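You operate a simulated robot arm through the tools that you are given. There is no shell and no other tool.

You are at the controls of a simulated robot arm. One attempt, no reset.

JOB
Hook straps D and A back on and play each one's test key once.
Fine: straps first, so that the hammers fall back; leave strap F and the other keys alone.

Only the result counts: the job must be done as asked and must still hold three seconds after the hand-in. Knocking over, shifting, dropping, spilling or breaking anything else fails it.

ROBOT AND FRAMES
A 7-joint arm with a two-finger gripper, fixed in place. Base frame: the origin is at the foot of the arm, x ahead of it, y to its left, z up; the work surface is at about z = 830. Lengths are in mm, angles in degrees, forces in N, time in s.
With the tool pointing down near the work surface it reaches from about 300 to 740 mm from the base axis. Its first joint turns from -166.0 to 166.0 degrees. Payload 2.94 kg.
The tool frame sits at the grasp point between the pads (the TCP): z along the fingers, y along the line on which they close. The tips reach 30 mm beyond it. Largest opening 138 mm; the body of the gripper starts 109 mm behind the TCP.
Orientation is that of the tool frame in the base frame, as a unit quaternion [x, y, z, w]. With the fingers straight down and closing along the base's y, the tool's x points along the base's -x, its y along +y and its z along -z.

CONTROLS
- The arm moves only by the tool drive_tool. Its argument "moves" is a list of rows, each an object of numbers (a shift or turn left out is 0, a gripper value left out holds the last): "dx", "dy", "dz": the shift along the base's x, y, z in units of 100 mm (1.0 is 100 mm); "rx", "ry", "rz": the turn, a rotation vector about the base's x, y, z in units of 180 degrees (1.0 is 180 degrees); "grip": the closure in counts, from 0 (fully open) to 255 (shut). In form: [{"dx": .., "dy": .., "dz": .., "rx": .., "ry": .., "rz": .., "grip": ..}, ...]. A call has 1 to 20 rows; each row is the pose to reach, as a shift and turn from the pose commanded when the call began. A call with a number of a shift or a turn outside -1 to 1 is refused whole. A row lasts 0.2 s, in which the tool goes at most 50 mm and 8.6 degrees; a call with a longer step from one row to the next is refused whole, and so is a gripper value outside its range. A pose out of reach is approached as far as the arm can. The call stops where the force on the tool passes 40 N (or 10 N more than at its start, if that is more) or the arm is blocked; 0.2 s more then pass. Each finger halts on what it meets, pressing with about 36 N; the grip force reading is that of the motor and also rises with nothing between the fingers. The clock runs only during rows and for 0.2 s after the last one: add rows that repeat a pose to give the fingers time. The reply holds the time, the measured pose of the TCP, the force on the tool along the base axes, the opening and the grip force, in the units named above and with some noise, with the torque about the TCP (base axes, N m) and any sound that the robot's microphone picked up.
- Cameras (640 x 400 px; columns grow to the right, rows downward): "scene" is fixed at [51.1, 501.4, 1504.2]; the picture's right is [-0.64, -0.77, 0.00], its down [-0.44, 0.36, -0.82] and it looks along [0.63, -0.52, -0.57] (base axes); focal length 344 px, centre (320, 200). "wrist" rides on the gripper at [71, 19, -146] in the tool frame; the picture's right is [-0.26, 0.96, 0.00], its down [-0.85, -0.23, -0.48] and it looks along [-0.46, -0.13, 0.88] (tool axes); focal length 280 px, centre (320, 200). There is no depth. A picture from a camera that has moved, and an enlarged one, comes with that camera's place and axes in the base frame and with its lens.
- camera(camera): a new picture of that camera. The clock stands still meanwhile.
- slide_trunk(by): slides the trunk up (or, below 0, down) by that many mm; the arm rides with it, the base frame stays. It gives what a move gives, with no picture.
- enlarge(camera, box): a new picture of the part [left, top, right, bottom] of that camera's present view, enlarged. The clock stands still meanwhile.
- sign_off(): hands the job in; it is judged then, once.

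Nothing tells you positions but the pictures and the camera data. Unless the task says otherwise, let go and move clear before handing in.

The tools are called after ">>>" as a command line: name --argument value ..., lists and objects as JSON in quotes. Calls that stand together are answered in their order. drive_tool: Moves the arm, as the interface text tells. Its arguments: {"type":"object","properties":{"moves":{"type":"array","items":{"type":"object","properties":{"dx":{"type":"number"},"dy":{"type":"number"},"dz":{"type":"number"},"rx":{"type":"number"},"ry":{"type":"number"},"rz":{"type":"number"},"grip":{"type":"number"}}}}},"required":["moves"]} The other tools are called the same way: slide_trunk (by) slides the trunk up or down; camera (camera) takes a picture; enlarge (camera, box) takes an enlarged picture of a part of a camera's view; sign_off () hands the job in.

At the start:

```text
time_s: 0.0
position: [508.0, -51.6, 1232.0]
tcp_rot: [-0.001, 1.0, 0.001, -0.001]
ft_force: [-0.9, 0.3, 0.5]
wrist_torque: [-0.01, -0.01, -0.01]
finger_gap: 137.7
finger_force: 0.1
trunk travel left (down, up): [-425.0, 29.0]
```

scene: 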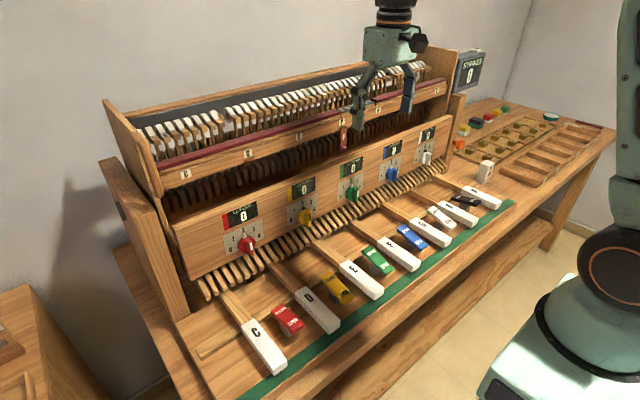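
wrist: 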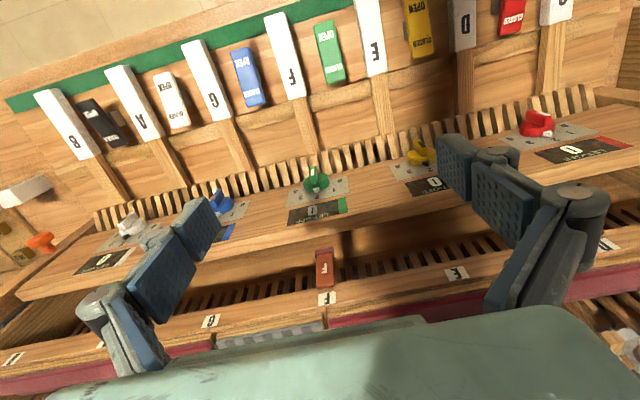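

I see a piano-action bench with five coloured stations (red, yellow, green, blue, white), letter keys C–B, and a rail with straps. I'll look closer at everything before moving.

>>> enlarge --camera "scene" --box '[100, 50, 300, 175]'

>>> enlarge --camera "scene" --box '[280, 40, 480, 165]'

>>> enlarge --camera "scene" --box '[180, 150, 380, 275]'

>>> enlarge --camera "scene" --box '[330, 120, 530, 245]'

>>> enlarge --camera "scene" --box '[220, 230, 420, 355]'

>>> enlarge --camera "scene" --box '[440, 40, 640, 165]'

>>> enlarge --camera "wrist" --box '[200, 150, 500, 337]'

>>> enlarge --camera "wrist" --box '[0, 200, 300, 387]'

```text
3.20 times, centred on (200, 112) of scene
camera zoom: at [51.1, 501.4, 1504.2], right [-0.64, -0.77, 0.0], down [-0.44, 0.36, -0.82], along [0.63, -0.52, -0.57], focal length 1100 px, centre (704, 480)
```

zoom: 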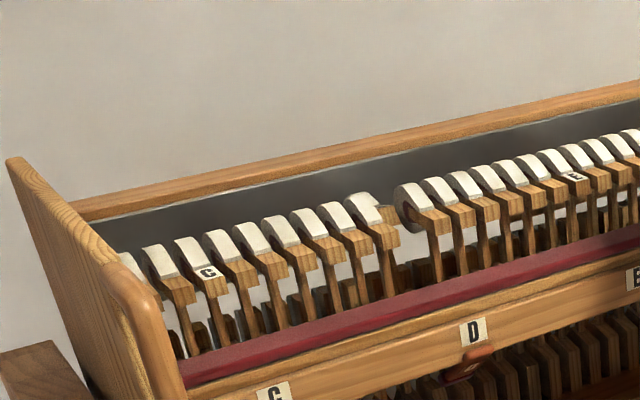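

```text
3.20 times, centred on (380, 102) of scene
camera zoom: at [51.1, 501.4, 1504.2], right [-0.64, -0.77, 0.0], down [-0.44, 0.36, -0.82], along [0.63, -0.52, -0.57], focal length 1100 px, centre (128, 512)
```

zoom: 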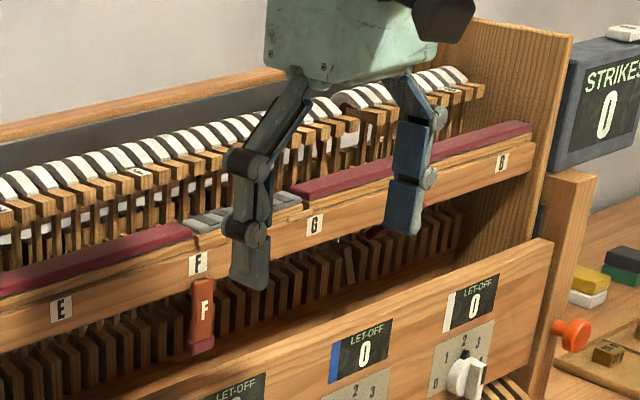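

```text
3.20 times, centred on (280, 212) of scene
camera zoom: at [51.1, 501.4, 1504.2], right [-0.64, -0.77, 0.0], down [-0.44, 0.36, -0.82], along [0.63, -0.52, -0.57], focal length 1100 px, centre (448, 160)
```

zoom: 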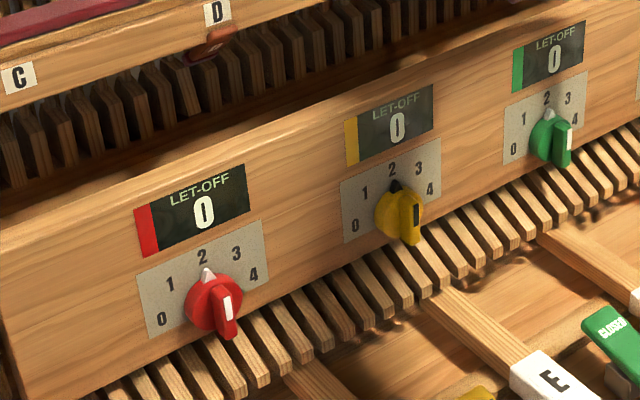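

```text
3.20 times, centred on (430, 182) of scene
camera zoom: at [51.1, 501.4, 1504.2], right [-0.64, -0.77, 0.0], down [-0.44, 0.36, -0.82], along [0.63, -0.52, -0.57], focal length 1100 px, centre (-32, 256)
```

zoom: 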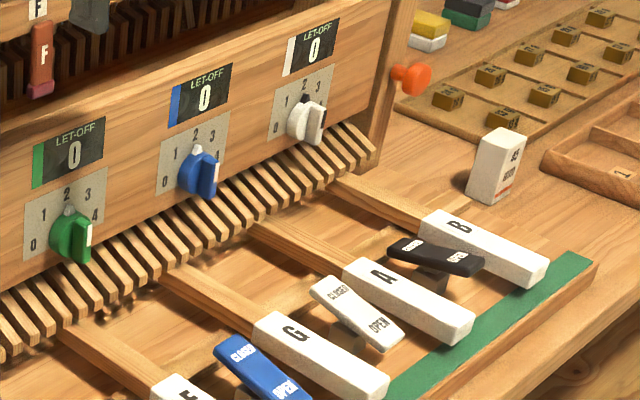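

```text
3.20 times, centred on (320, 292) of scene
camera zoom: at [51.1, 501.4, 1504.2], right [-0.64, -0.77, 0.0], down [-0.44, 0.36, -0.82], along [0.63, -0.52, -0.57], focal length 1100 px, centre (320, -96)
```

zoom: 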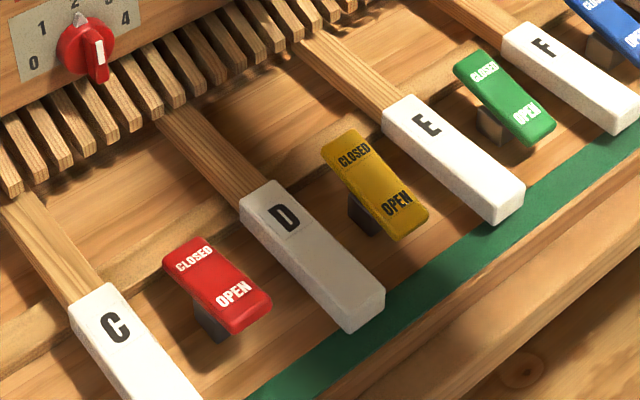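

```text
3.20 times, centred on (540, 102) of scene
camera zoom: at [51.1, 501.4, 1504.2], right [-0.64, -0.77, 0.0], down [-0.44, 0.36, -0.82], along [0.63, -0.52, -0.57], focal length 1100 px, centre (-384, 512)
```

zoom: 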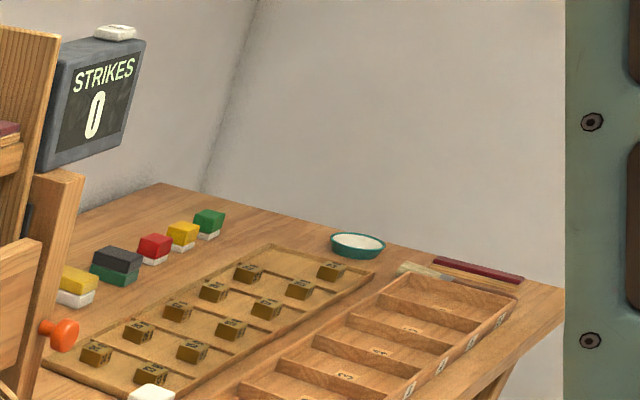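

```text
2.13 times, centred on (350, 244) of wrist
camera zoom: at [437.2, -33.3, 1377.4], right [0.26, 0.96, 0.0], down [0.85, -0.23, 0.48], along [0.46, -0.13, -0.88], focal length 598 px, centre (256, 107)
```

zoom: 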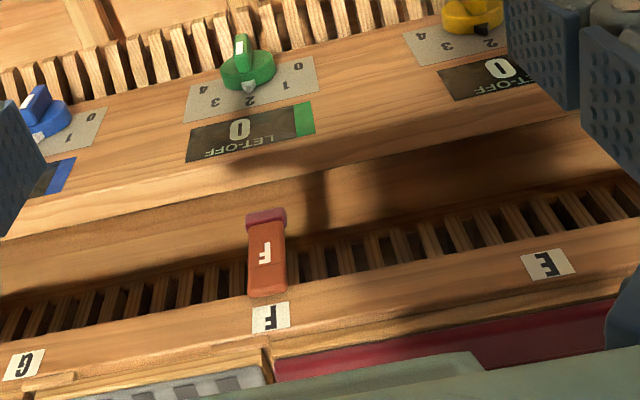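

```text
2.13 times, centred on (150, 294) of wrist
camera zoom: at [437.2, -33.3, 1377.4], right [0.26, 0.96, 0.0], down [0.85, -0.23, 0.48], along [0.46, -0.13, -0.88], focal length 598 px, centre (683, 0)
```

zoom: 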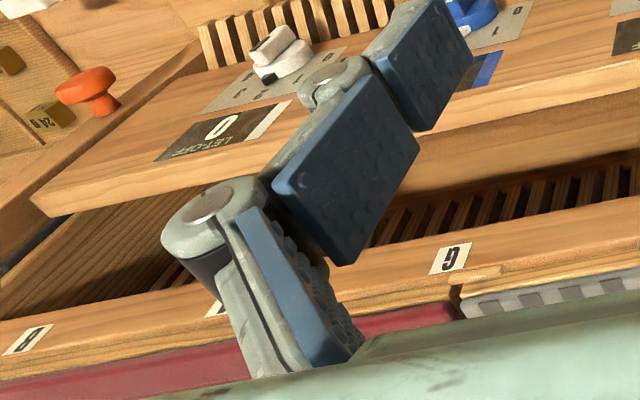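

>>> drive_tool --moves '[{"dx": -0.06, "dy": 0.14, "dz": -0.14, "ry": -0.0476}, {"dx": -0.12, "dy": 0.28, "dz": -0.28, "ry": -0.0952}, {"dx": -0.18, "dy": 0.42, "dz": -0.42, "ry": -0.1428}, {"dx": -0.24, "dy": 0.56, "dz": -0.56, "ry": -0.1904}, {"dx": -0.3, "dy": 0.7, "dz": -0.7, "ry": -0.238}, {"dx": -0.35, "dy": 0.85, "dz": -0.85, "ry": -0.2856}, {"dx": -0.4, "dy": 1.0, "dz": -1.0, "ry": -0.3333}, {"dx": -0.4, "dy": 1.0, "dz": -1.0, "ry": -0.3333}]'

```text
time_s: 1.8
position: [515.2, 59.6, 1148.1]
tcp_rot: [0.0, 0.866, -0.002, 0.501]
ft_force: [-0.1, 0.0, 0.0]
wrist_torque: [-0.03, 0.0, -0.01]
finger_gap: 137.9
finger_force: 0.1
out of reach, approached as far as the arm can: row 6, 7, 8
trunk travel left (down, up): [-425.0, 29.0]
```

The arm is tilted with fingers toward the rail now; next I move left toward strap D's station and look.

>>> drive_tool --moves '[{"dy": 0.35}, {"dy": 0.7}, {"dy": 1.0}, {"dy": 1.0}]'

>>> camera --camera "wrist"

>>> camera --camera "scene"

```text
time_s: 2.8
position: [515.1, 156.7, 1149.6]
tcp_rot: [0.0, 0.866, 0.001, 0.5]
ft_force: [0.3, -0.3, 0.0]
wrist_torque: [0.01, -0.02, 0.0]
finger_gap: 137.9
finger_force: 0.0
trunk travel left (down, up): [-425.0, 29.0]
```

```text
taken
camera wrist: at [353.6, 176.3, 1160.5], right [0.13, 0.96, 0.23], down [0.01, -0.23, 0.97], along [0.99, -0.13, -0.04], focal length 280 px, centre (320, 200)
```

wrist: 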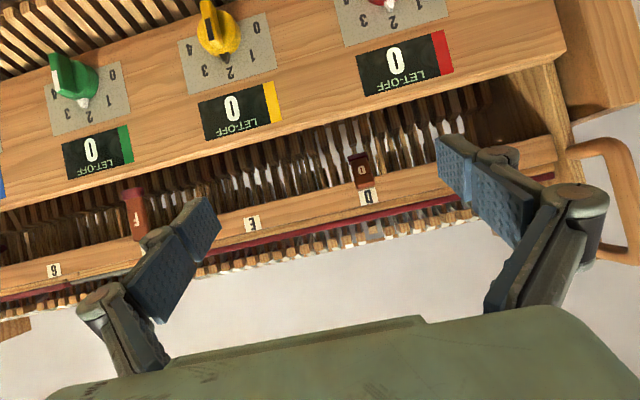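

```text
taken
```

scene: 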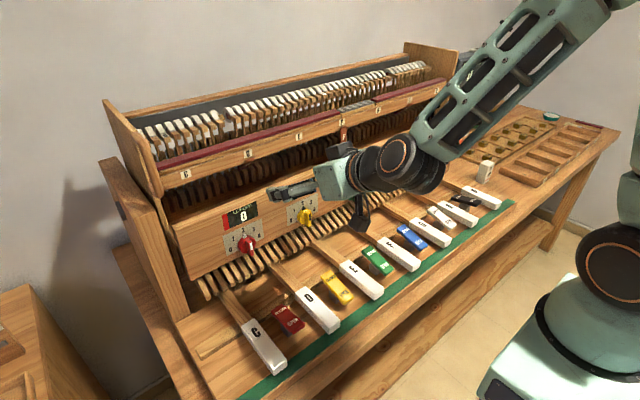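

>>> enlarge --camera "wrist" --box '[310, 120, 430, 220]'

>>> enlarge --camera "wrist" --box '[90, 160, 210, 260]'

>>> enlarge --camera "scene" --box '[220, 100, 360, 187]'

>>> enlarge --camera "scene" --box '[340, 60, 480, 147]'

```text
4.00 times, centred on (370, 170) of wrist
camera zoom: at [353.6, 176.3, 1160.5], right [0.13, 0.96, 0.23], down [0.01, -0.23, 0.97], along [0.99, -0.13, -0.04], focal length 1122 px, centre (120, 320)
```

zoom: 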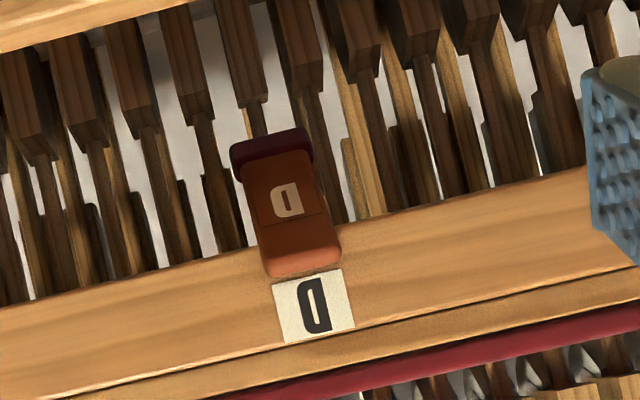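

```text
4.00 times, centred on (150, 210) of wrist
camera zoom: at [353.6, 176.3, 1160.5], right [0.13, 0.96, 0.23], down [0.01, -0.23, 0.97], along [0.99, -0.13, -0.04], focal length 1122 px, centre (1000, 160)
```

zoom: 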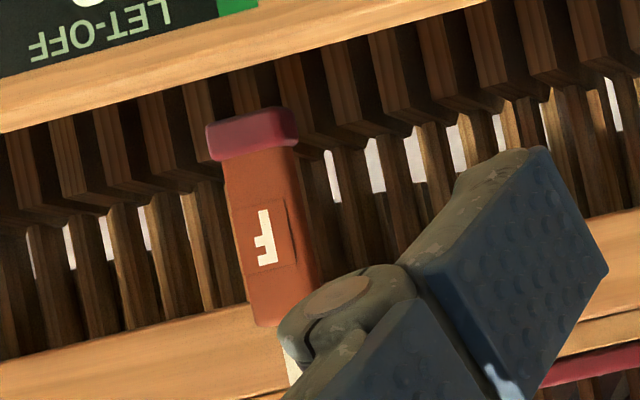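

```text
4.57 times, centred on (290, 144) of scene
camera zoom: at [51.1, 501.4, 1504.2], right [-0.64, -0.77, 0.0], down [-0.44, 0.36, -0.82], along [0.63, -0.52, -0.57], focal length 1572 px, centre (457, 458)
```

zoom: 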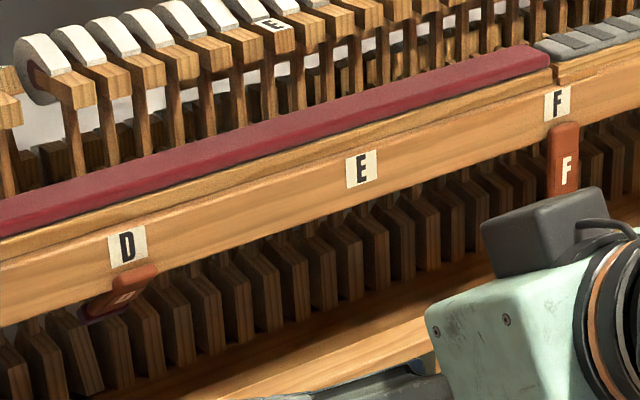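

```text
4.57 times, centred on (410, 104) of scene
camera zoom: at [51.1, 501.4, 1504.2], right [-0.64, -0.77, 0.0], down [-0.44, 0.36, -0.82], along [0.63, -0.52, -0.57], focal length 1572 px, centre (-91, 641)
```

zoom: 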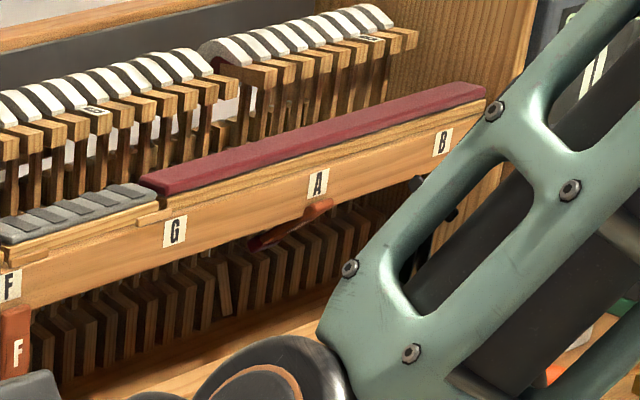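

>>> enlarge --camera "scene" --box '[260, 60, 400, 147]'

>>> enlarge --camera "scene" --box '[360, 40, 450, 96]'

>>> enlarge --camera "scene" --box '[180, 80, 290, 149]'

```text
4.57 times, centred on (330, 104) of scene
camera zoom: at [51.1, 501.4, 1504.2], right [-0.64, -0.77, 0.0], down [-0.44, 0.36, -0.82], along [0.63, -0.52, -0.57], focal length 1572 px, centre (274, 641)
```

zoom: 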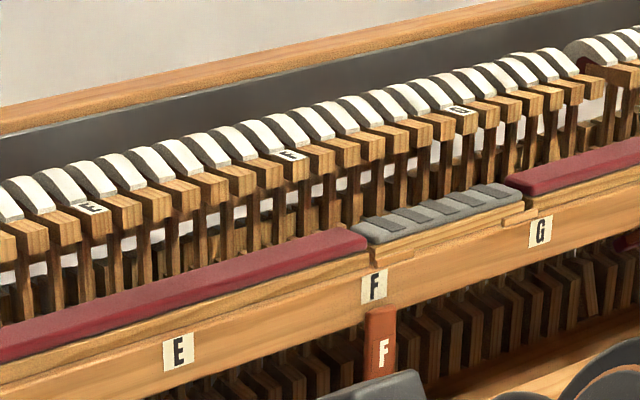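

```text
7.11 times, centred on (405, 68) of scene
camera zoom: at [51.1, 501.4, 1504.2], right [-0.64, -0.77, 0.0], down [-0.44, 0.36, -0.82], along [0.63, -0.52, -0.57], focal length 2444 px, centre (-284, 1139)
```

zoom: 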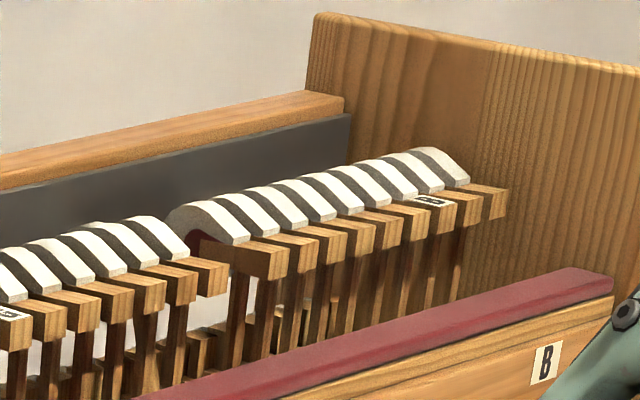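

```text
5.80 times, centred on (235, 114) of scene
camera zoom: at [51.1, 501.4, 1504.2], right [-0.64, -0.77, 0.0], down [-0.44, 0.36, -0.82], along [0.63, -0.52, -0.57], focal length 1993 px, centre (813, 696)
```

zoom: 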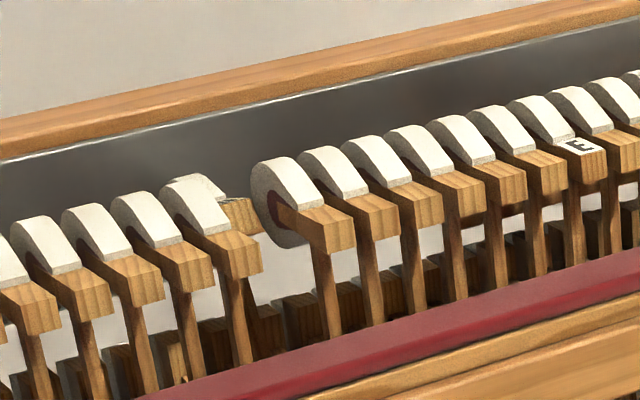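

Straps D and A are swung inward under the rail (about 45°) with their hammers leaning in, while F hangs straight down and its hammer is back. I take strap D's hinge to be near (672, 191, 1137). I'll level the gripper in front of strap D with narrower fingers and look again.

>>> drive_tool --moves '[{"dx": 0.2, "dy": 0.12, "dz": -0.08, "ry": -0.037, "grip": 130}, {"dx": 0.4, "dy": 0.24, "dz": -0.16, "ry": -0.074, "grip": 130}, {"dx": 0.6, "dy": 0.34, "dz": -0.25, "ry": -0.111, "grip": 130}, {"dx": 0.6, "dy": 0.34, "dz": -0.25, "ry": -0.111, "grip": 130}]'

>>> camera --camera "wrist"

>>> camera --camera "scene"

```text
time_s: 3.8
position: [575.0, 192.6, 1123.4]
tcp_rot: [0.0, 0.766, 0.001, 0.643]
ft_force: [-0.5, 0.0, 0.6]
wrist_torque: [-0.01, -0.01, 0.03]
finger_gap: 67.6
finger_force: 0.0
trunk travel left (down, up): [-425.0, 29.0]
```

```text
taken
camera wrist: at [419.6, 212.2, 1077.7], right [0.05, 0.96, 0.26], down [-0.32, -0.23, 0.92], along [0.95, -0.12, 0.3], focal length 280 px, centre (320, 200)
```

wrist: 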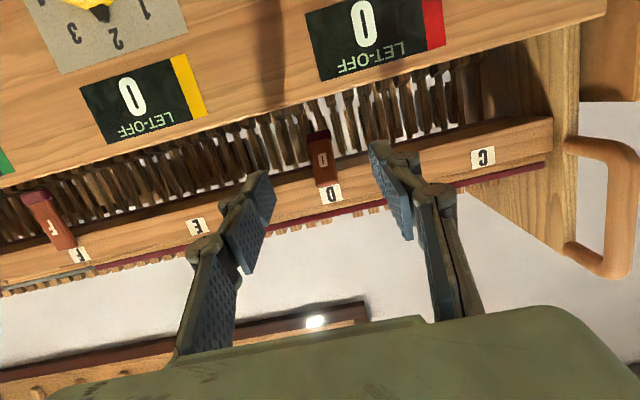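

```text
taken
```

scene: 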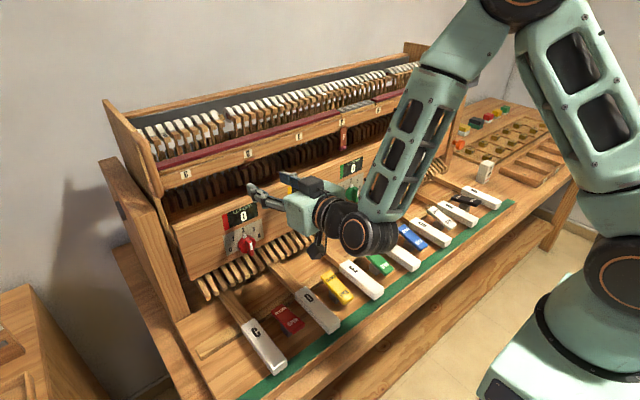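

>>> enlarge --camera "wrist" --box '[260, 110, 380, 210]'

>>> enlarge --camera "scene" --box '[210, 120, 330, 220]'

>>> enlarge --camera "wrist" --box '[0, 160, 120, 260]'

```text
4.00 times, centred on (320, 160) of wrist
camera zoom: at [419.6, 212.2, 1077.7], right [0.05, 0.96, 0.26], down [-0.32, -0.23, 0.92], along [0.95, -0.12, 0.3], focal length 1122 px, centre (320, 360)
```

zoom: 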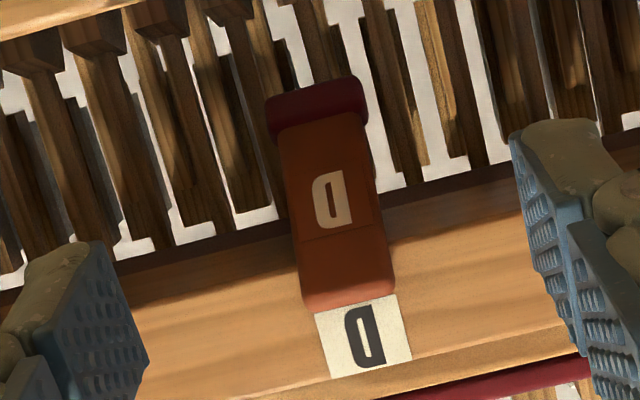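

```text
4.00 times, centred on (270, 170) of scene
camera zoom: at [51.1, 501.4, 1504.2], right [-0.64, -0.77, 0.0], down [-0.44, 0.36, -0.82], along [0.63, -0.52, -0.57], focal length 1375 px, centre (520, 320)
```

zoom: 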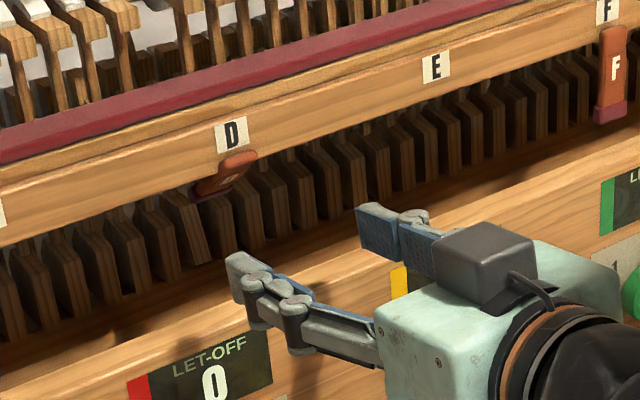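

```text
4.00 times, centred on (60, 210) of wrist
camera zoom: at [419.6, 212.2, 1077.7], right [0.05, 0.96, 0.26], down [-0.32, -0.23, 0.92], along [0.95, -0.12, 0.3], focal length 1122 px, centre (1360, 160)
```

zoom: 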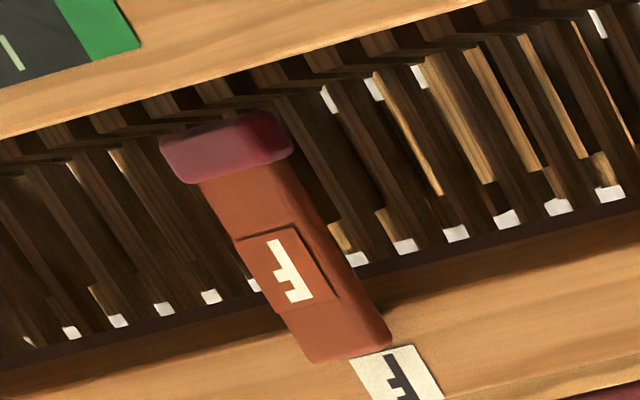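

The strap D tip triangulates to about (719, 191, 1099), hinge near (674, 191, 1140), with the action parts well behind (x > 750). I'll go in level between panel and rail, stopping short first to check the alignment.

>>> drive_tool --moves '[{"dx": 0.25, "dy": -0.005, "dz": -0.04, "ry": -0.0139}, {"dx": 0.5, "dy": -0.01, "dz": -0.08, "ry": -0.0278}, {"dx": 0.7, "dy": -0.013, "dz": -0.09, "ry": -0.0278}, {"dx": 0.7, "dy": -0.013, "dz": -0.09, "ry": -0.0278}]'

>>> camera --camera "wrist"

>>> enlarge --camera "scene" --box '[190, 110, 310, 210]'

```text
time_s: 4.8
position: [646.5, 191.5, 1114.8]
tcp_rot: [0.0, 0.737, 0.0, 0.676]
ft_force: [-0.2, 0.6, -0.8]
wrist_torque: [-0.01, 0.01, 0.0]
finger_gap: 67.9
finger_force: 0.0
trunk travel left (down, up): [-425.0, 29.0]
```

```text
taken
camera wrist: at [494.6, 211.3, 1056.4], right [0.02, 0.96, 0.26], down [-0.4, -0.23, 0.89], along [0.92, -0.12, 0.38], focal length 280 px, centre (320, 200)
```

wrist: 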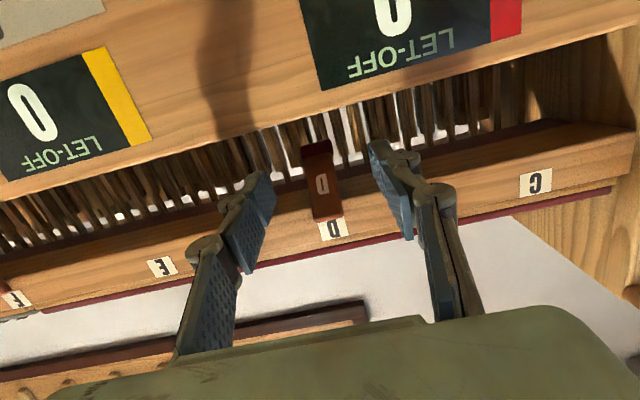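

```text
4.00 times, centred on (250, 160) of scene
camera zoom: at [51.1, 501.4, 1504.2], right [-0.64, -0.77, 0.0], down [-0.44, 0.36, -0.82], along [0.63, -0.52, -0.57], focal length 1375 px, centre (600, 360)
```

zoom: 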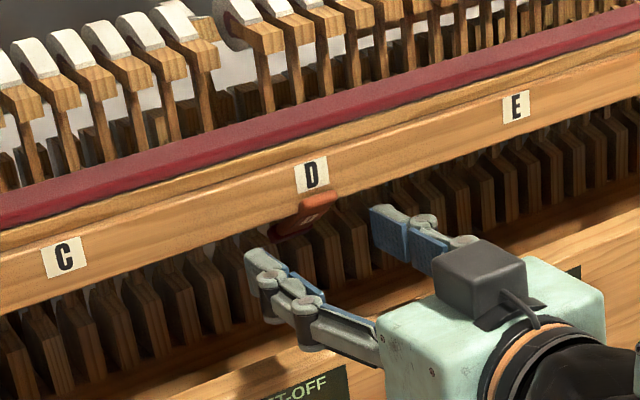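

Fingers straddle strap D nicely (centre y ≈ 191.5). Going in 48 mm and then closing on the strap.

>>> drive_tool --moves '[{"dx": 0.2, "dz": -0.01}, {"dx": 0.4, "dz": -0.015}, {"dx": 0.48, "dz": -0.02}, {"dx": 0.48, "dz": -0.02}]'

>>> camera --camera "wrist"

>>> enlarge --camera "scene" --box '[210, 120, 300, 195]'

```text
time_s: 5.8
position: [694.0, 194.8, 1112.8]
tcp_rot: [0.0, 0.738, 0.0, 0.675]
ft_force: [0.1, 0.2, -0.4]
wrist_torque: [-0.02, -0.01, 0.02]
finger_gap: 67.7
finger_force: 0.1
trunk travel left (down, up): [-425.0, 29.0]
```

```text
taken
camera wrist: at [541.5, 212.0, 1054.6], right [0.02, 0.96, 0.26], down [-0.4, -0.23, 0.89], along [0.92, -0.12, 0.38], focal length 280 px, centre (320, 200)
```

wrist: 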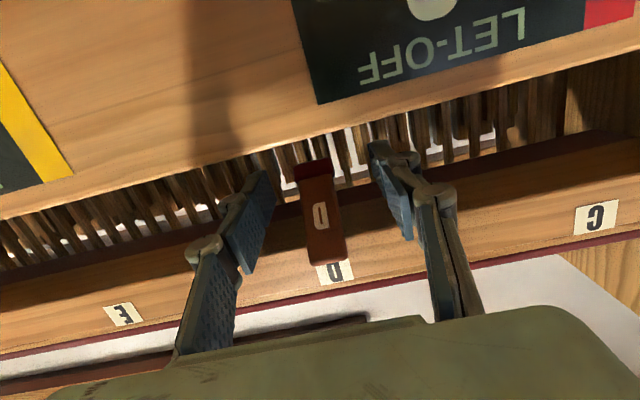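

```text
5.33 times, centred on (255, 158) of scene
camera zoom: at [51.1, 501.4, 1504.2], right [-0.64, -0.77, 0.0], down [-0.44, 0.36, -0.82], along [0.63, -0.52, -0.57], focal length 1833 px, centre (667, 427)
```

zoom: 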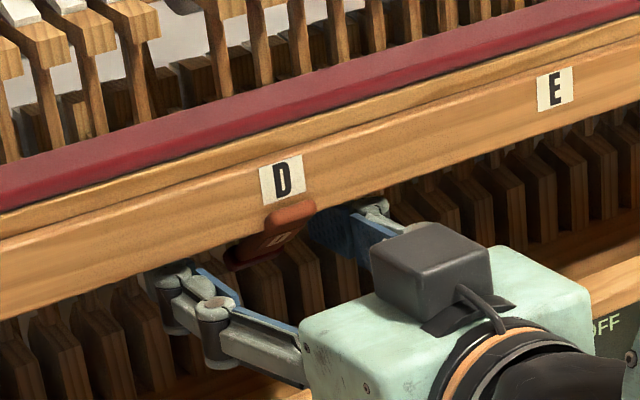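

>>> drive_tool --moves '[{"dy": -0.03}, {"dy": -0.03}]'

>>> enlarge --camera "wrist" --box '[230, 120, 410, 270]'

```text
time_s: 6.4
position: [692.7, 189.6, 1111.5]
tcp_rot: [0.0, 0.737, 0.0, 0.676]
ft_force: [0.3, -0.6, -0.4]
wrist_torque: [0.02, 0.04, -0.02]
finger_gap: 67.6
finger_force: 0.0
trunk travel left (down, up): [-425.0, 29.0]
```

```text
2.67 times, centred on (320, 195) of wrist
camera zoom: at [541.0, 208.5, 1053.7], right [0.02, 0.96, 0.26], down [-0.4, -0.23, 0.89], along [0.92, -0.12, 0.38], focal length 748 px, centre (320, 213)
```

zoom: 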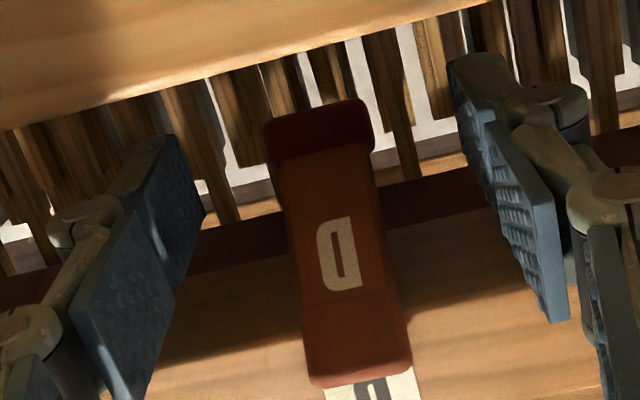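

Well centred now. Closing the fingers on strap D.

>>> drive_tool --moves '[{"grip": 200}, {"grip": 200}, {"grip": 235}, {"grip": 235}, {"grip": 235}]'

>>> enlarge --camera "wrist" --box '[230, 120, 410, 270]'

>>> enlarge --camera "scene" --box '[190, 60, 310, 160]'

```text
time_s: 7.6
position: [691.6, 190.2, 1111.8]
tcp_rot: [0.0, 0.738, 0.0, 0.674]
ft_force: [0.4, 3.2, 0.1]
wrist_torque: [0.0, 0.05, 0.07]
finger_gap: 20.6
finger_force: 44.7
trunk travel left (down, up): [-425.0, 29.0]
```

```text
2.67 times, centred on (320, 195) of wrist
camera zoom: at [541.0, 209.1, 1053.7], right [0.02, 0.97, 0.26], down [-0.4, -0.23, 0.89], along [0.92, -0.12, 0.38], focal length 748 px, centre (320, 213)
```

zoom: 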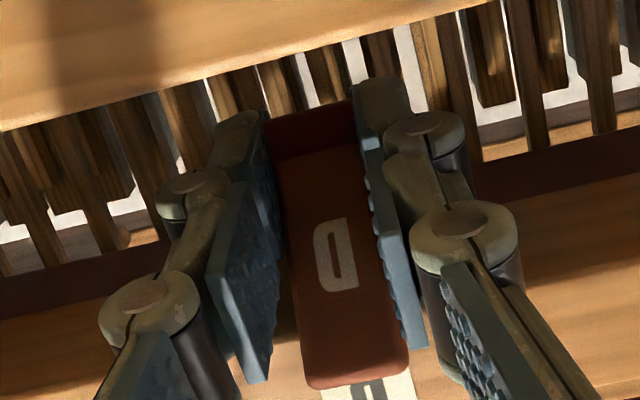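

```text
4.00 times, centred on (250, 110) of scene
camera zoom: at [51.1, 501.4, 1504.2], right [-0.64, -0.77, 0.0], down [-0.44, 0.36, -0.82], along [0.63, -0.52, -0.57], focal length 1375 px, centre (600, 560)
```

zoom: 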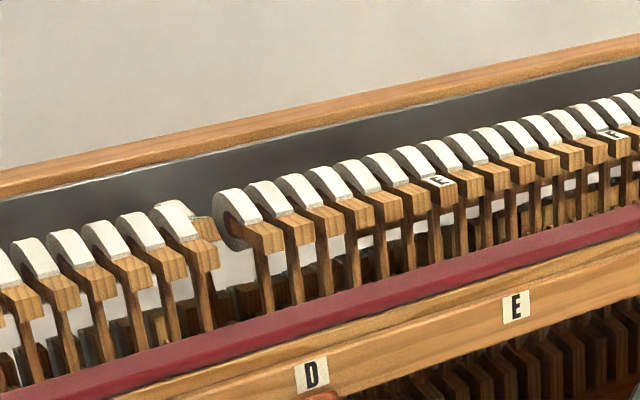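

Strap D is held (gap 20.6 mm). I'll swing it out along an arc about its hinge, halfway first, watching forces.

>>> drive_tool --moves '[{"dx": -0.026, "dz": -0.018, "ry": 0.023}, {"dx": -0.053, "dz": -0.035, "ry": 0.0461}, {"dx": -0.082, "dz": -0.048, "ry": 0.0691}, {"dx": -0.112, "dz": -0.06, "ry": 0.0922}]'

>>> enlarge --camera "wrist" --box '[230, 120, 410, 270]'

>>> enlarge --camera "scene" --box '[200, 90, 320, 190]'

```text
time_s: 8.6
position: [682.8, 190.2, 1107.4]
tcp_rot: [0.0, 0.827, 0.0, 0.562]
ft_force: [6.2, 6.0, 3.4]
wrist_torque: [0.02, 0.21, 0.09]
finger_gap: 20.6
finger_force: 45.1
trunk travel left (down, up): [-425.0, 29.0]
```

```text
2.67 times, centred on (320, 195) of wrist
camera zoom: at [520.6, 209.3, 1093.8], right [0.1, 0.96, 0.24], down [-0.13, -0.23, 0.96], along [0.99, -0.12, 0.1], focal length 748 px, centre (320, 213)
```

zoom: 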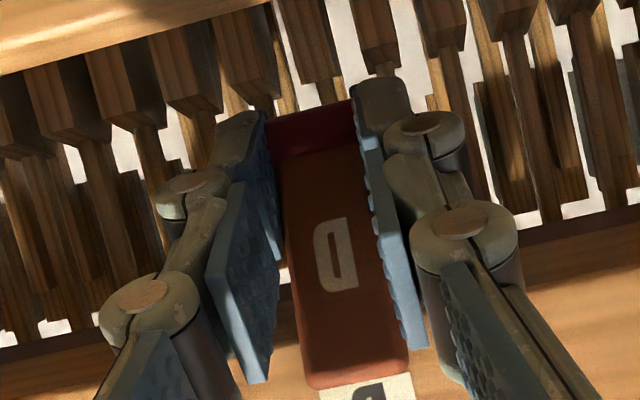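

```text
4.00 times, centred on (260, 140) of scene
camera zoom: at [51.1, 501.4, 1504.2], right [-0.64, -0.77, 0.0], down [-0.44, 0.36, -0.82], along [0.63, -0.52, -0.57], focal length 1375 px, centre (560, 440)
```

zoom: 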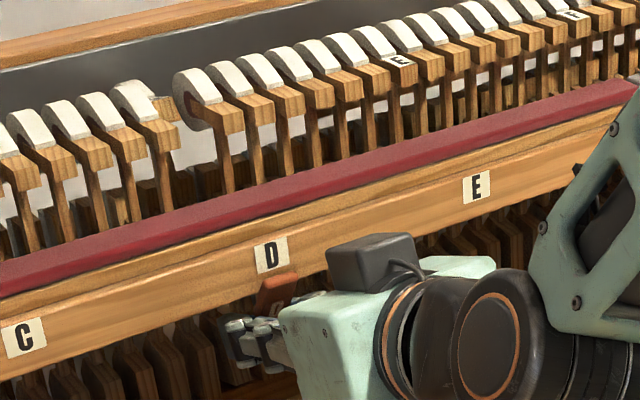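

Moving well with low force. Continuing the swing to vertical.

>>> drive_tool --moves '[{"dx": -0.032, "dz": -0.008, "ry": 0.0234}, {"dx": -0.064, "dz": -0.0125, "ry": 0.0467}, {"dx": -0.097, "dz": -0.014, "ry": 0.07}, {"dx": -0.129, "dz": -0.0135, "ry": 0.0928}, {"dx": -0.162, "dz": -0.008, "ry": 0.116}, {"dx": -0.195, "dz": -0.002, "ry": 0.1389}]'

>>> enlarge --camera "wrist" --box '[230, 120, 410, 270]'

>>> enlarge --camera "scene" --box '[200, 90, 320, 190]'

```text
time_s: 10.0
position: [664.6, 190.4, 1103.8]
tcp_rot: [0.001, 0.93, 0.0, 0.367]
ft_force: [14.9, 6.2, -5.7]
wrist_torque: [0.45, 0.58, 0.13]
finger_gap: 20.8
finger_force: 44.8
trunk travel left (down, up): [-425.0, 29.0]
```

```text
2.67 times, centred on (320, 195) of wrist
camera zoom: at [513.1, 209.2, 1161.3], right [0.19, 0.96, 0.18], down [0.29, -0.23, 0.93], along [0.94, -0.12, -0.33], focal length 748 px, centre (320, 213)
```

zoom: 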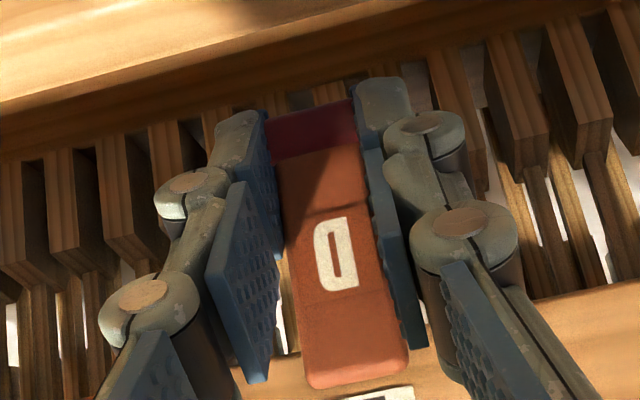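

```text
4.00 times, centred on (260, 140) of scene
camera zoom: at [51.1, 501.4, 1504.2], right [-0.64, -0.77, 0.0], down [-0.44, 0.36, -0.82], along [0.63, -0.52, -0.57], focal length 1375 px, centre (560, 440)
```

zoom: 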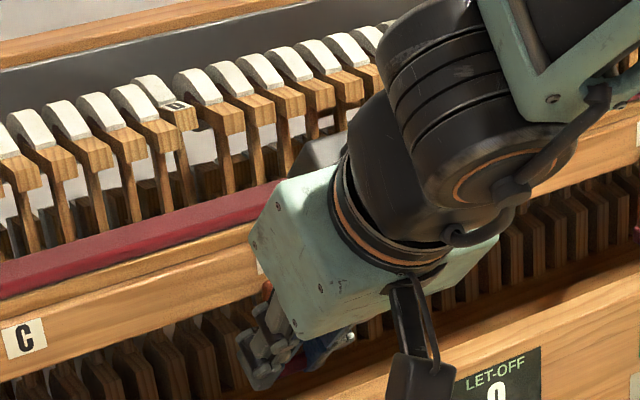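

The hammer D is coming back with its label showing; strap has turned ~42° rigidly with the fingers, so about 12° remain. Continuing a bit further.

>>> drive_tool --moves '[{"dx": -0.02, "dz": -0.005, "ry": 0.018}, {"dx": -0.04, "dz": -0.008, "ry": 0.036}, {"dx": -0.06, "dz": -0.009, "ry": 0.054}, {"dx": -0.08, "dz": -0.01, "ry": 0.072}, {"dx": -0.08, "dz": -0.01, "ry": 0.072}]'

>>> enlarge --camera "wrist" --box '[230, 120, 410, 270]'

>>> enlarge --camera "scene" --box '[200, 90, 320, 190]'

```text
time_s: 11.2
position: [656.1, 190.1, 1105.4]
tcp_rot: [0.0, 0.965, 0.0, 0.263]
ft_force: [13.1, 5.8, 4.0]
wrist_torque: [0.06, -1.11, 0.06]
finger_gap: 20.4
finger_force: 44.9
trunk travel left (down, up): [-425.0, 29.0]
```

```text
2.67 times, centred on (320, 195) of wrist
camera zoom: at [520.8, 209.0, 1195.1], right [0.22, 0.97, 0.13], down [0.49, -0.23, 0.84], along [0.84, -0.12, -0.52], focal length 748 px, centre (320, 213)
```

zoom: 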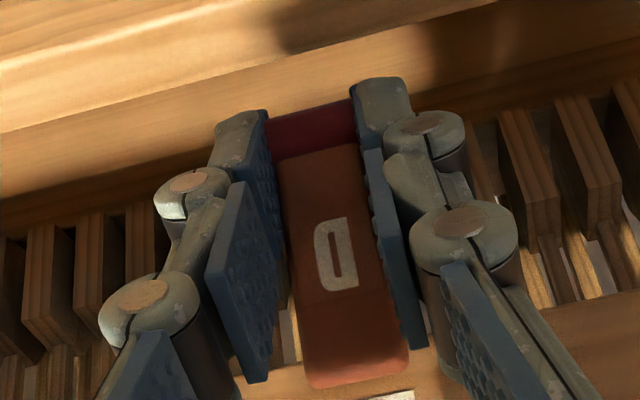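

```text
4.00 times, centred on (260, 140) of scene
camera zoom: at [51.1, 501.4, 1504.2], right [-0.64, -0.77, 0.0], down [-0.44, 0.36, -0.82], along [0.63, -0.52, -0.57], focal length 1375 px, centre (560, 440)
```

zoom: 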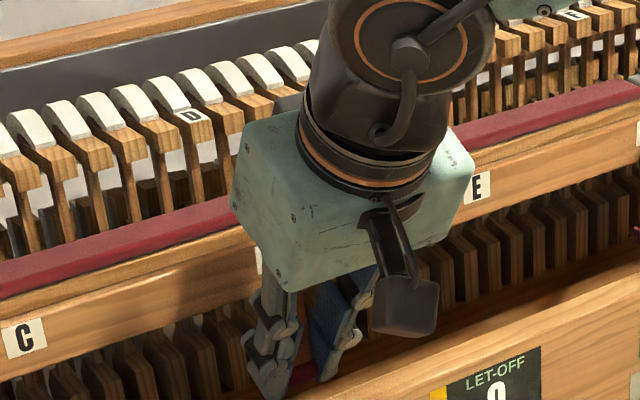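

Hammer D is now in line with its neighbours and a torque builds up, suggesting the strap is at its stop. A slight extra push, then release and check.

>>> drive_tool --moves '[{"dx": -0.015, "dz": 0.0, "ry": 0.011}, {"dx": -0.025, "dz": 0.002, "ry": 0.018}, {"dx": -0.025, "dz": 0.002, "ry": 0.018}]'

>>> enlarge --camera "wrist" --box '[230, 120, 410, 270]'

```text
time_s: 12.0
position: [654.6, 190.7, 1106.0]
tcp_rot: [0.0, 0.971, 0.001, 0.238]
ft_force: [20.1, 4.4, 9.3]
wrist_torque: [-0.08, -1.58, 0.08]
finger_gap: 20.8
finger_force: 44.9
trunk travel left (down, up): [-425.0, 29.0]
```

```text
2.67 times, centred on (320, 195) of wrist
camera zoom: at [524.6, 208.8, 1202.7], right [0.23, 0.96, 0.12], down [0.53, -0.23, 0.81], along [0.81, -0.12, -0.57], focal length 748 px, centre (320, 213)
```

zoom: 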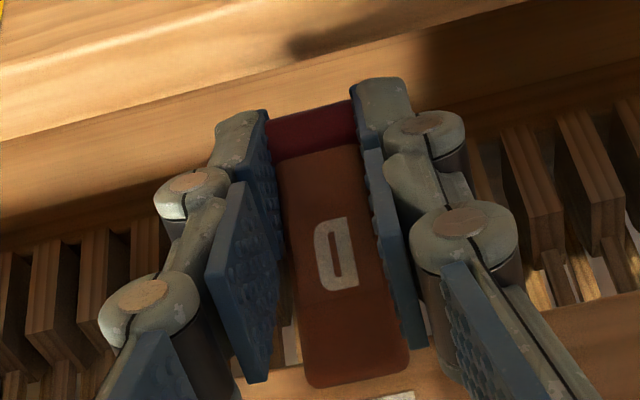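

>>> drive_tool --moves '[{"dx": 0.02, "ry": -0.01, "grip": 235}, {"dx": 0.02, "ry": -0.01, "grip": 165}, {"dx": 0.02, "ry": -0.01, "grip": 165}, {"dx": 0.02, "ry": -0.01, "grip": 165}]'

>>> enlarge --camera "wrist" --box '[230, 120, 410, 270]'

>>> enlarge --camera "scene" --box '[200, 90, 320, 190]'

```text
time_s: 13.0
position: [653.3, 190.0, 1104.6]
tcp_rot: [0.0, 0.968, 0.0, 0.249]
ft_force: [0.6, 0.9, -0.9]
wrist_torque: [-0.01, 0.0, -0.01]
finger_gap: 49.0
finger_force: 0.0
trunk travel left (down, up): [-425.0, 29.0]
```

```text
2.67 times, centred on (320, 195) of wrist
camera zoom: at [520.7, 208.5, 1197.7], right [0.23, 0.96, 0.13], down [0.51, -0.23, 0.83], along [0.83, -0.13, -0.55], focal length 748 px, centre (320, 213)
```

zoom: 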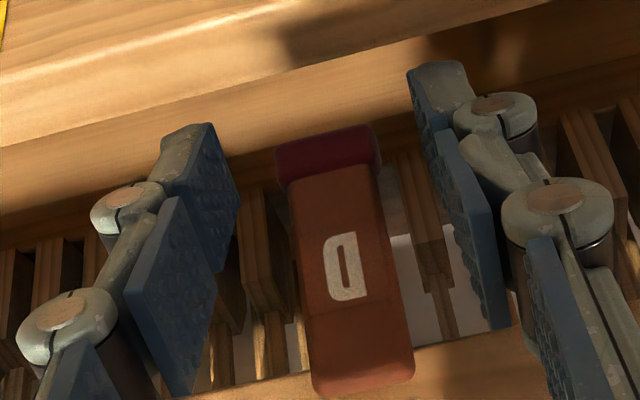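

```text
4.00 times, centred on (260, 140) of scene
camera zoom: at [51.1, 501.4, 1504.2], right [-0.64, -0.77, 0.0], down [-0.44, 0.36, -0.82], along [0.63, -0.52, -0.57], focal length 1375 px, centre (560, 440)
```

zoom: 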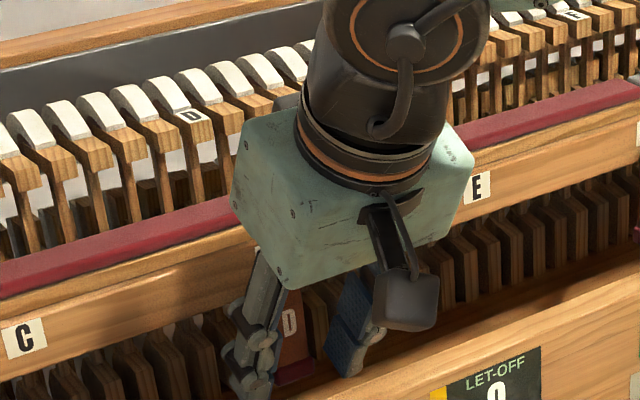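

Strap D stays vertical on its own and hammer D rests with its neighbours. Backing out along the finger axis, then heading toward A.

>>> drive_tool --moves '[{"dx": -0.12, "dz": 0.2}, {"dx": -0.3, "dz": 0.5}, {"dx": -0.55, "dz": 0.8}, {"dx": -0.75, "dy": -0.3, "dz": 0.8, "ry": -0.04}, {"dx": -0.75, "dy": -0.7, "dz": 0.8, "ry": -0.08}, {"dx": -0.75, "dy": -1.0, "dz": 0.8, "ry": -0.12}, {"dx": -0.75, "dy": -1.0, "dz": 0.8, "ry": -0.16}, {"dx": -0.75, "dy": -1.0, "dz": 0.8, "ry": -0.16}]'

>>> camera --camera "wrist"

>>> enlarge --camera "scene" --box '[200, 90, 320, 190]'

```text
time_s: 14.8
position: [579.0, 89.6, 1183.5]
tcp_rot: [0.0, 0.876, 0.0, 0.482]
ft_force: [-0.1, -0.2, 0.2]
wrist_torque: [-0.02, 0.02, 0.02]
finger_gap: 48.8
finger_force: 0.1
trunk travel left (down, up): [-425.0, 29.0]
```

```text
taken
camera wrist: at [417.0, 108.6, 1201.0], right [0.14, 0.96, 0.22], down [0.05, -0.23, 0.97], along [0.99, -0.13, -0.08], focal length 280 px, centre (320, 200)
```

wrist: 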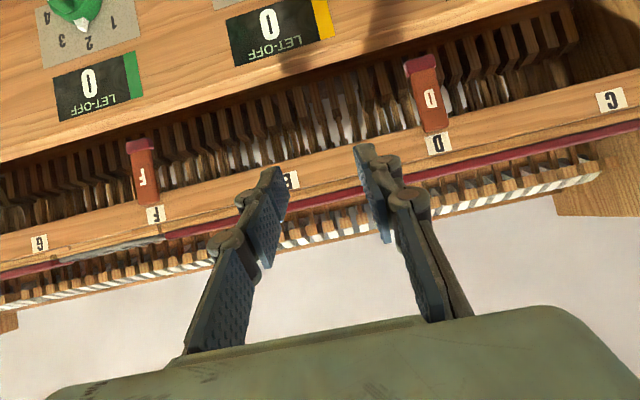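

```text
4.00 times, centred on (260, 140) of scene
camera zoom: at [51.1, 501.4, 1504.2], right [-0.64, -0.77, 0.0], down [-0.44, 0.36, -0.82], along [0.63, -0.52, -0.57], focal length 1375 px, centre (560, 440)
```

zoom: 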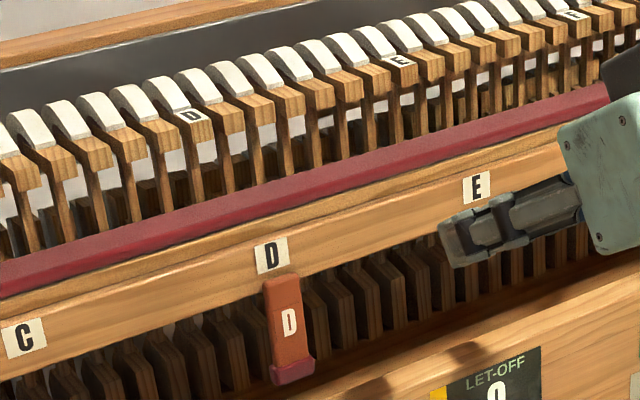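

Strap D hangs just like F. Traversing toward strap A (y ≈ -377).

>>> drive_tool --moves '[{"dy": -0.33}, {"dy": -0.66}, {"dy": -1.0}]'

>>> drive_tool --moves '[{"dy": -0.33}, {"dy": -0.66}, {"dy": -1.0}]'

>>> drive_tool --moves '[{"dy": -0.33}, {"dy": -0.66}, {"dy": -1.0}]'

>>> camera --camera "wrist"

>>> camera --camera "scene"

```text
time_s: 15.6
position: [577.1, -11.1, 1184.7]
tcp_rot: [0.001, 0.876, 0.0, 0.483]
ft_force: [-0.8, 1.6, 0.3]
wrist_torque: [0.01, -0.02, -0.03]
finger_gap: 48.7
finger_force: 0.1
trunk travel left (down, up): [-425.0, 29.0]
```

```text
time_s: 16.4
position: [579.8, -111.1, 1184.6]
tcp_rot: [0.001, 0.876, 0.0, 0.483]
ft_force: [0.0, 0.2, -0.5]
wrist_torque: [0.03, 0.02, -0.04]
finger_gap: 48.9
finger_force: 0.1
trunk travel left (down, up): [-425.0, 29.0]
```

```text
time_s: 17.2
position: [579.2, -213.2, 1184.4]
tcp_rot: [0.0, 0.876, 0.0, 0.482]
ft_force: [0.1, -0.1, 0.4]
wrist_torque: [0.03, 0.03, 0.02]
finger_gap: 48.7
finger_force: 0.0
trunk travel left (down, up): [-425.0, 29.0]
```

```text
taken
camera wrist: at [417.9, -193.0, 1202.4], right [0.14, 0.96, 0.22], down [0.05, -0.23, 0.97], along [0.99, -0.13, -0.08], focal length 280 px, centre (320, 200)
```

wrist: 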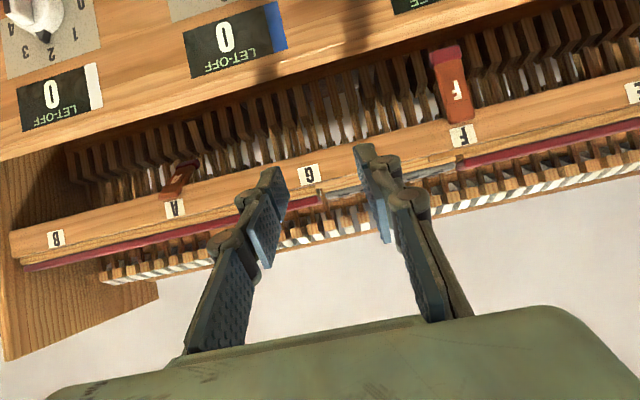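

```text
taken
```

scene: 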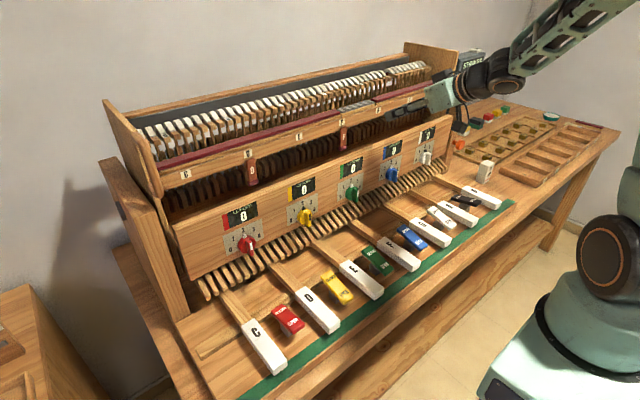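

>>> enlarge --camera "wrist" --box '[120, 120, 240, 220]'

>>> drive_tool --moves '[{"dy": -0.33}, {"dy": -0.66}, {"dy": -1.0}, {"dy": -1.0}]'

>>> camera --camera "wrist"

>>> enlarge --camera "wrist" --box '[230, 90, 370, 207]'

```text
4.00 times, centred on (180, 170) of wrist
camera zoom: at [417.9, -193.0, 1202.4], right [0.14, 0.96, 0.22], down [0.05, -0.23, 0.97], along [0.99, -0.13, -0.08], focal length 1122 px, centre (880, 320)
```

zoom: 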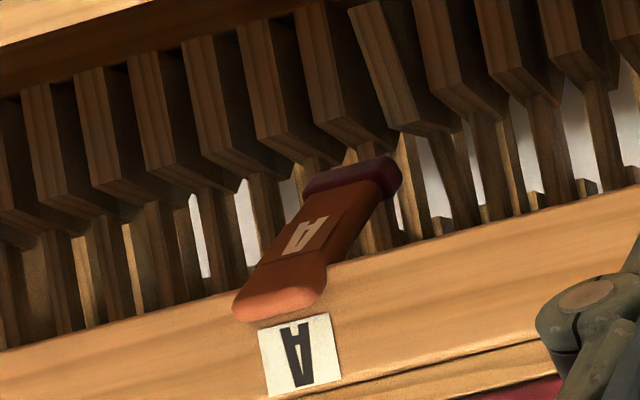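

```text
time_s: 18.2
position: [577.6, -312.6, 1184.5]
tcp_rot: [0.0, 0.876, 0.0, 0.483]
ft_force: [0.6, -0.3, -0.3]
wrist_torque: [0.02, -0.01, 0.02]
finger_gap: 48.9
finger_force: 0.0
trunk travel left (down, up): [-425.0, 29.0]
```

```text
taken
camera wrist: at [416.5, -294.0, 1201.9], right [0.14, 0.97, 0.22], down [0.05, -0.23, 0.97], along [0.99, -0.12, -0.08], focal length 280 px, centre (320, 200)
```

wrist: 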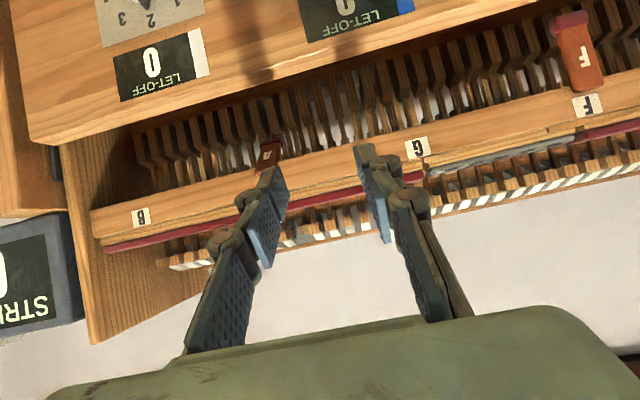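

```text
3.42 times, centred on (300, 148) of wrist
camera zoom: at [416.5, -294.0, 1201.9], right [0.14, 0.97, 0.22], down [0.05, -0.23, 0.97], along [0.99, -0.12, -0.08], focal length 959 px, centre (388, 376)
```

zoom: 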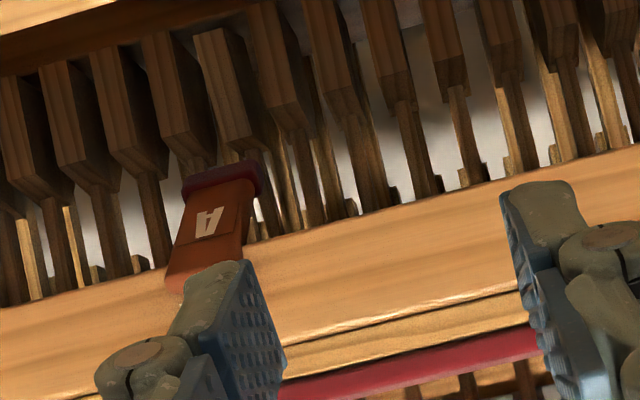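

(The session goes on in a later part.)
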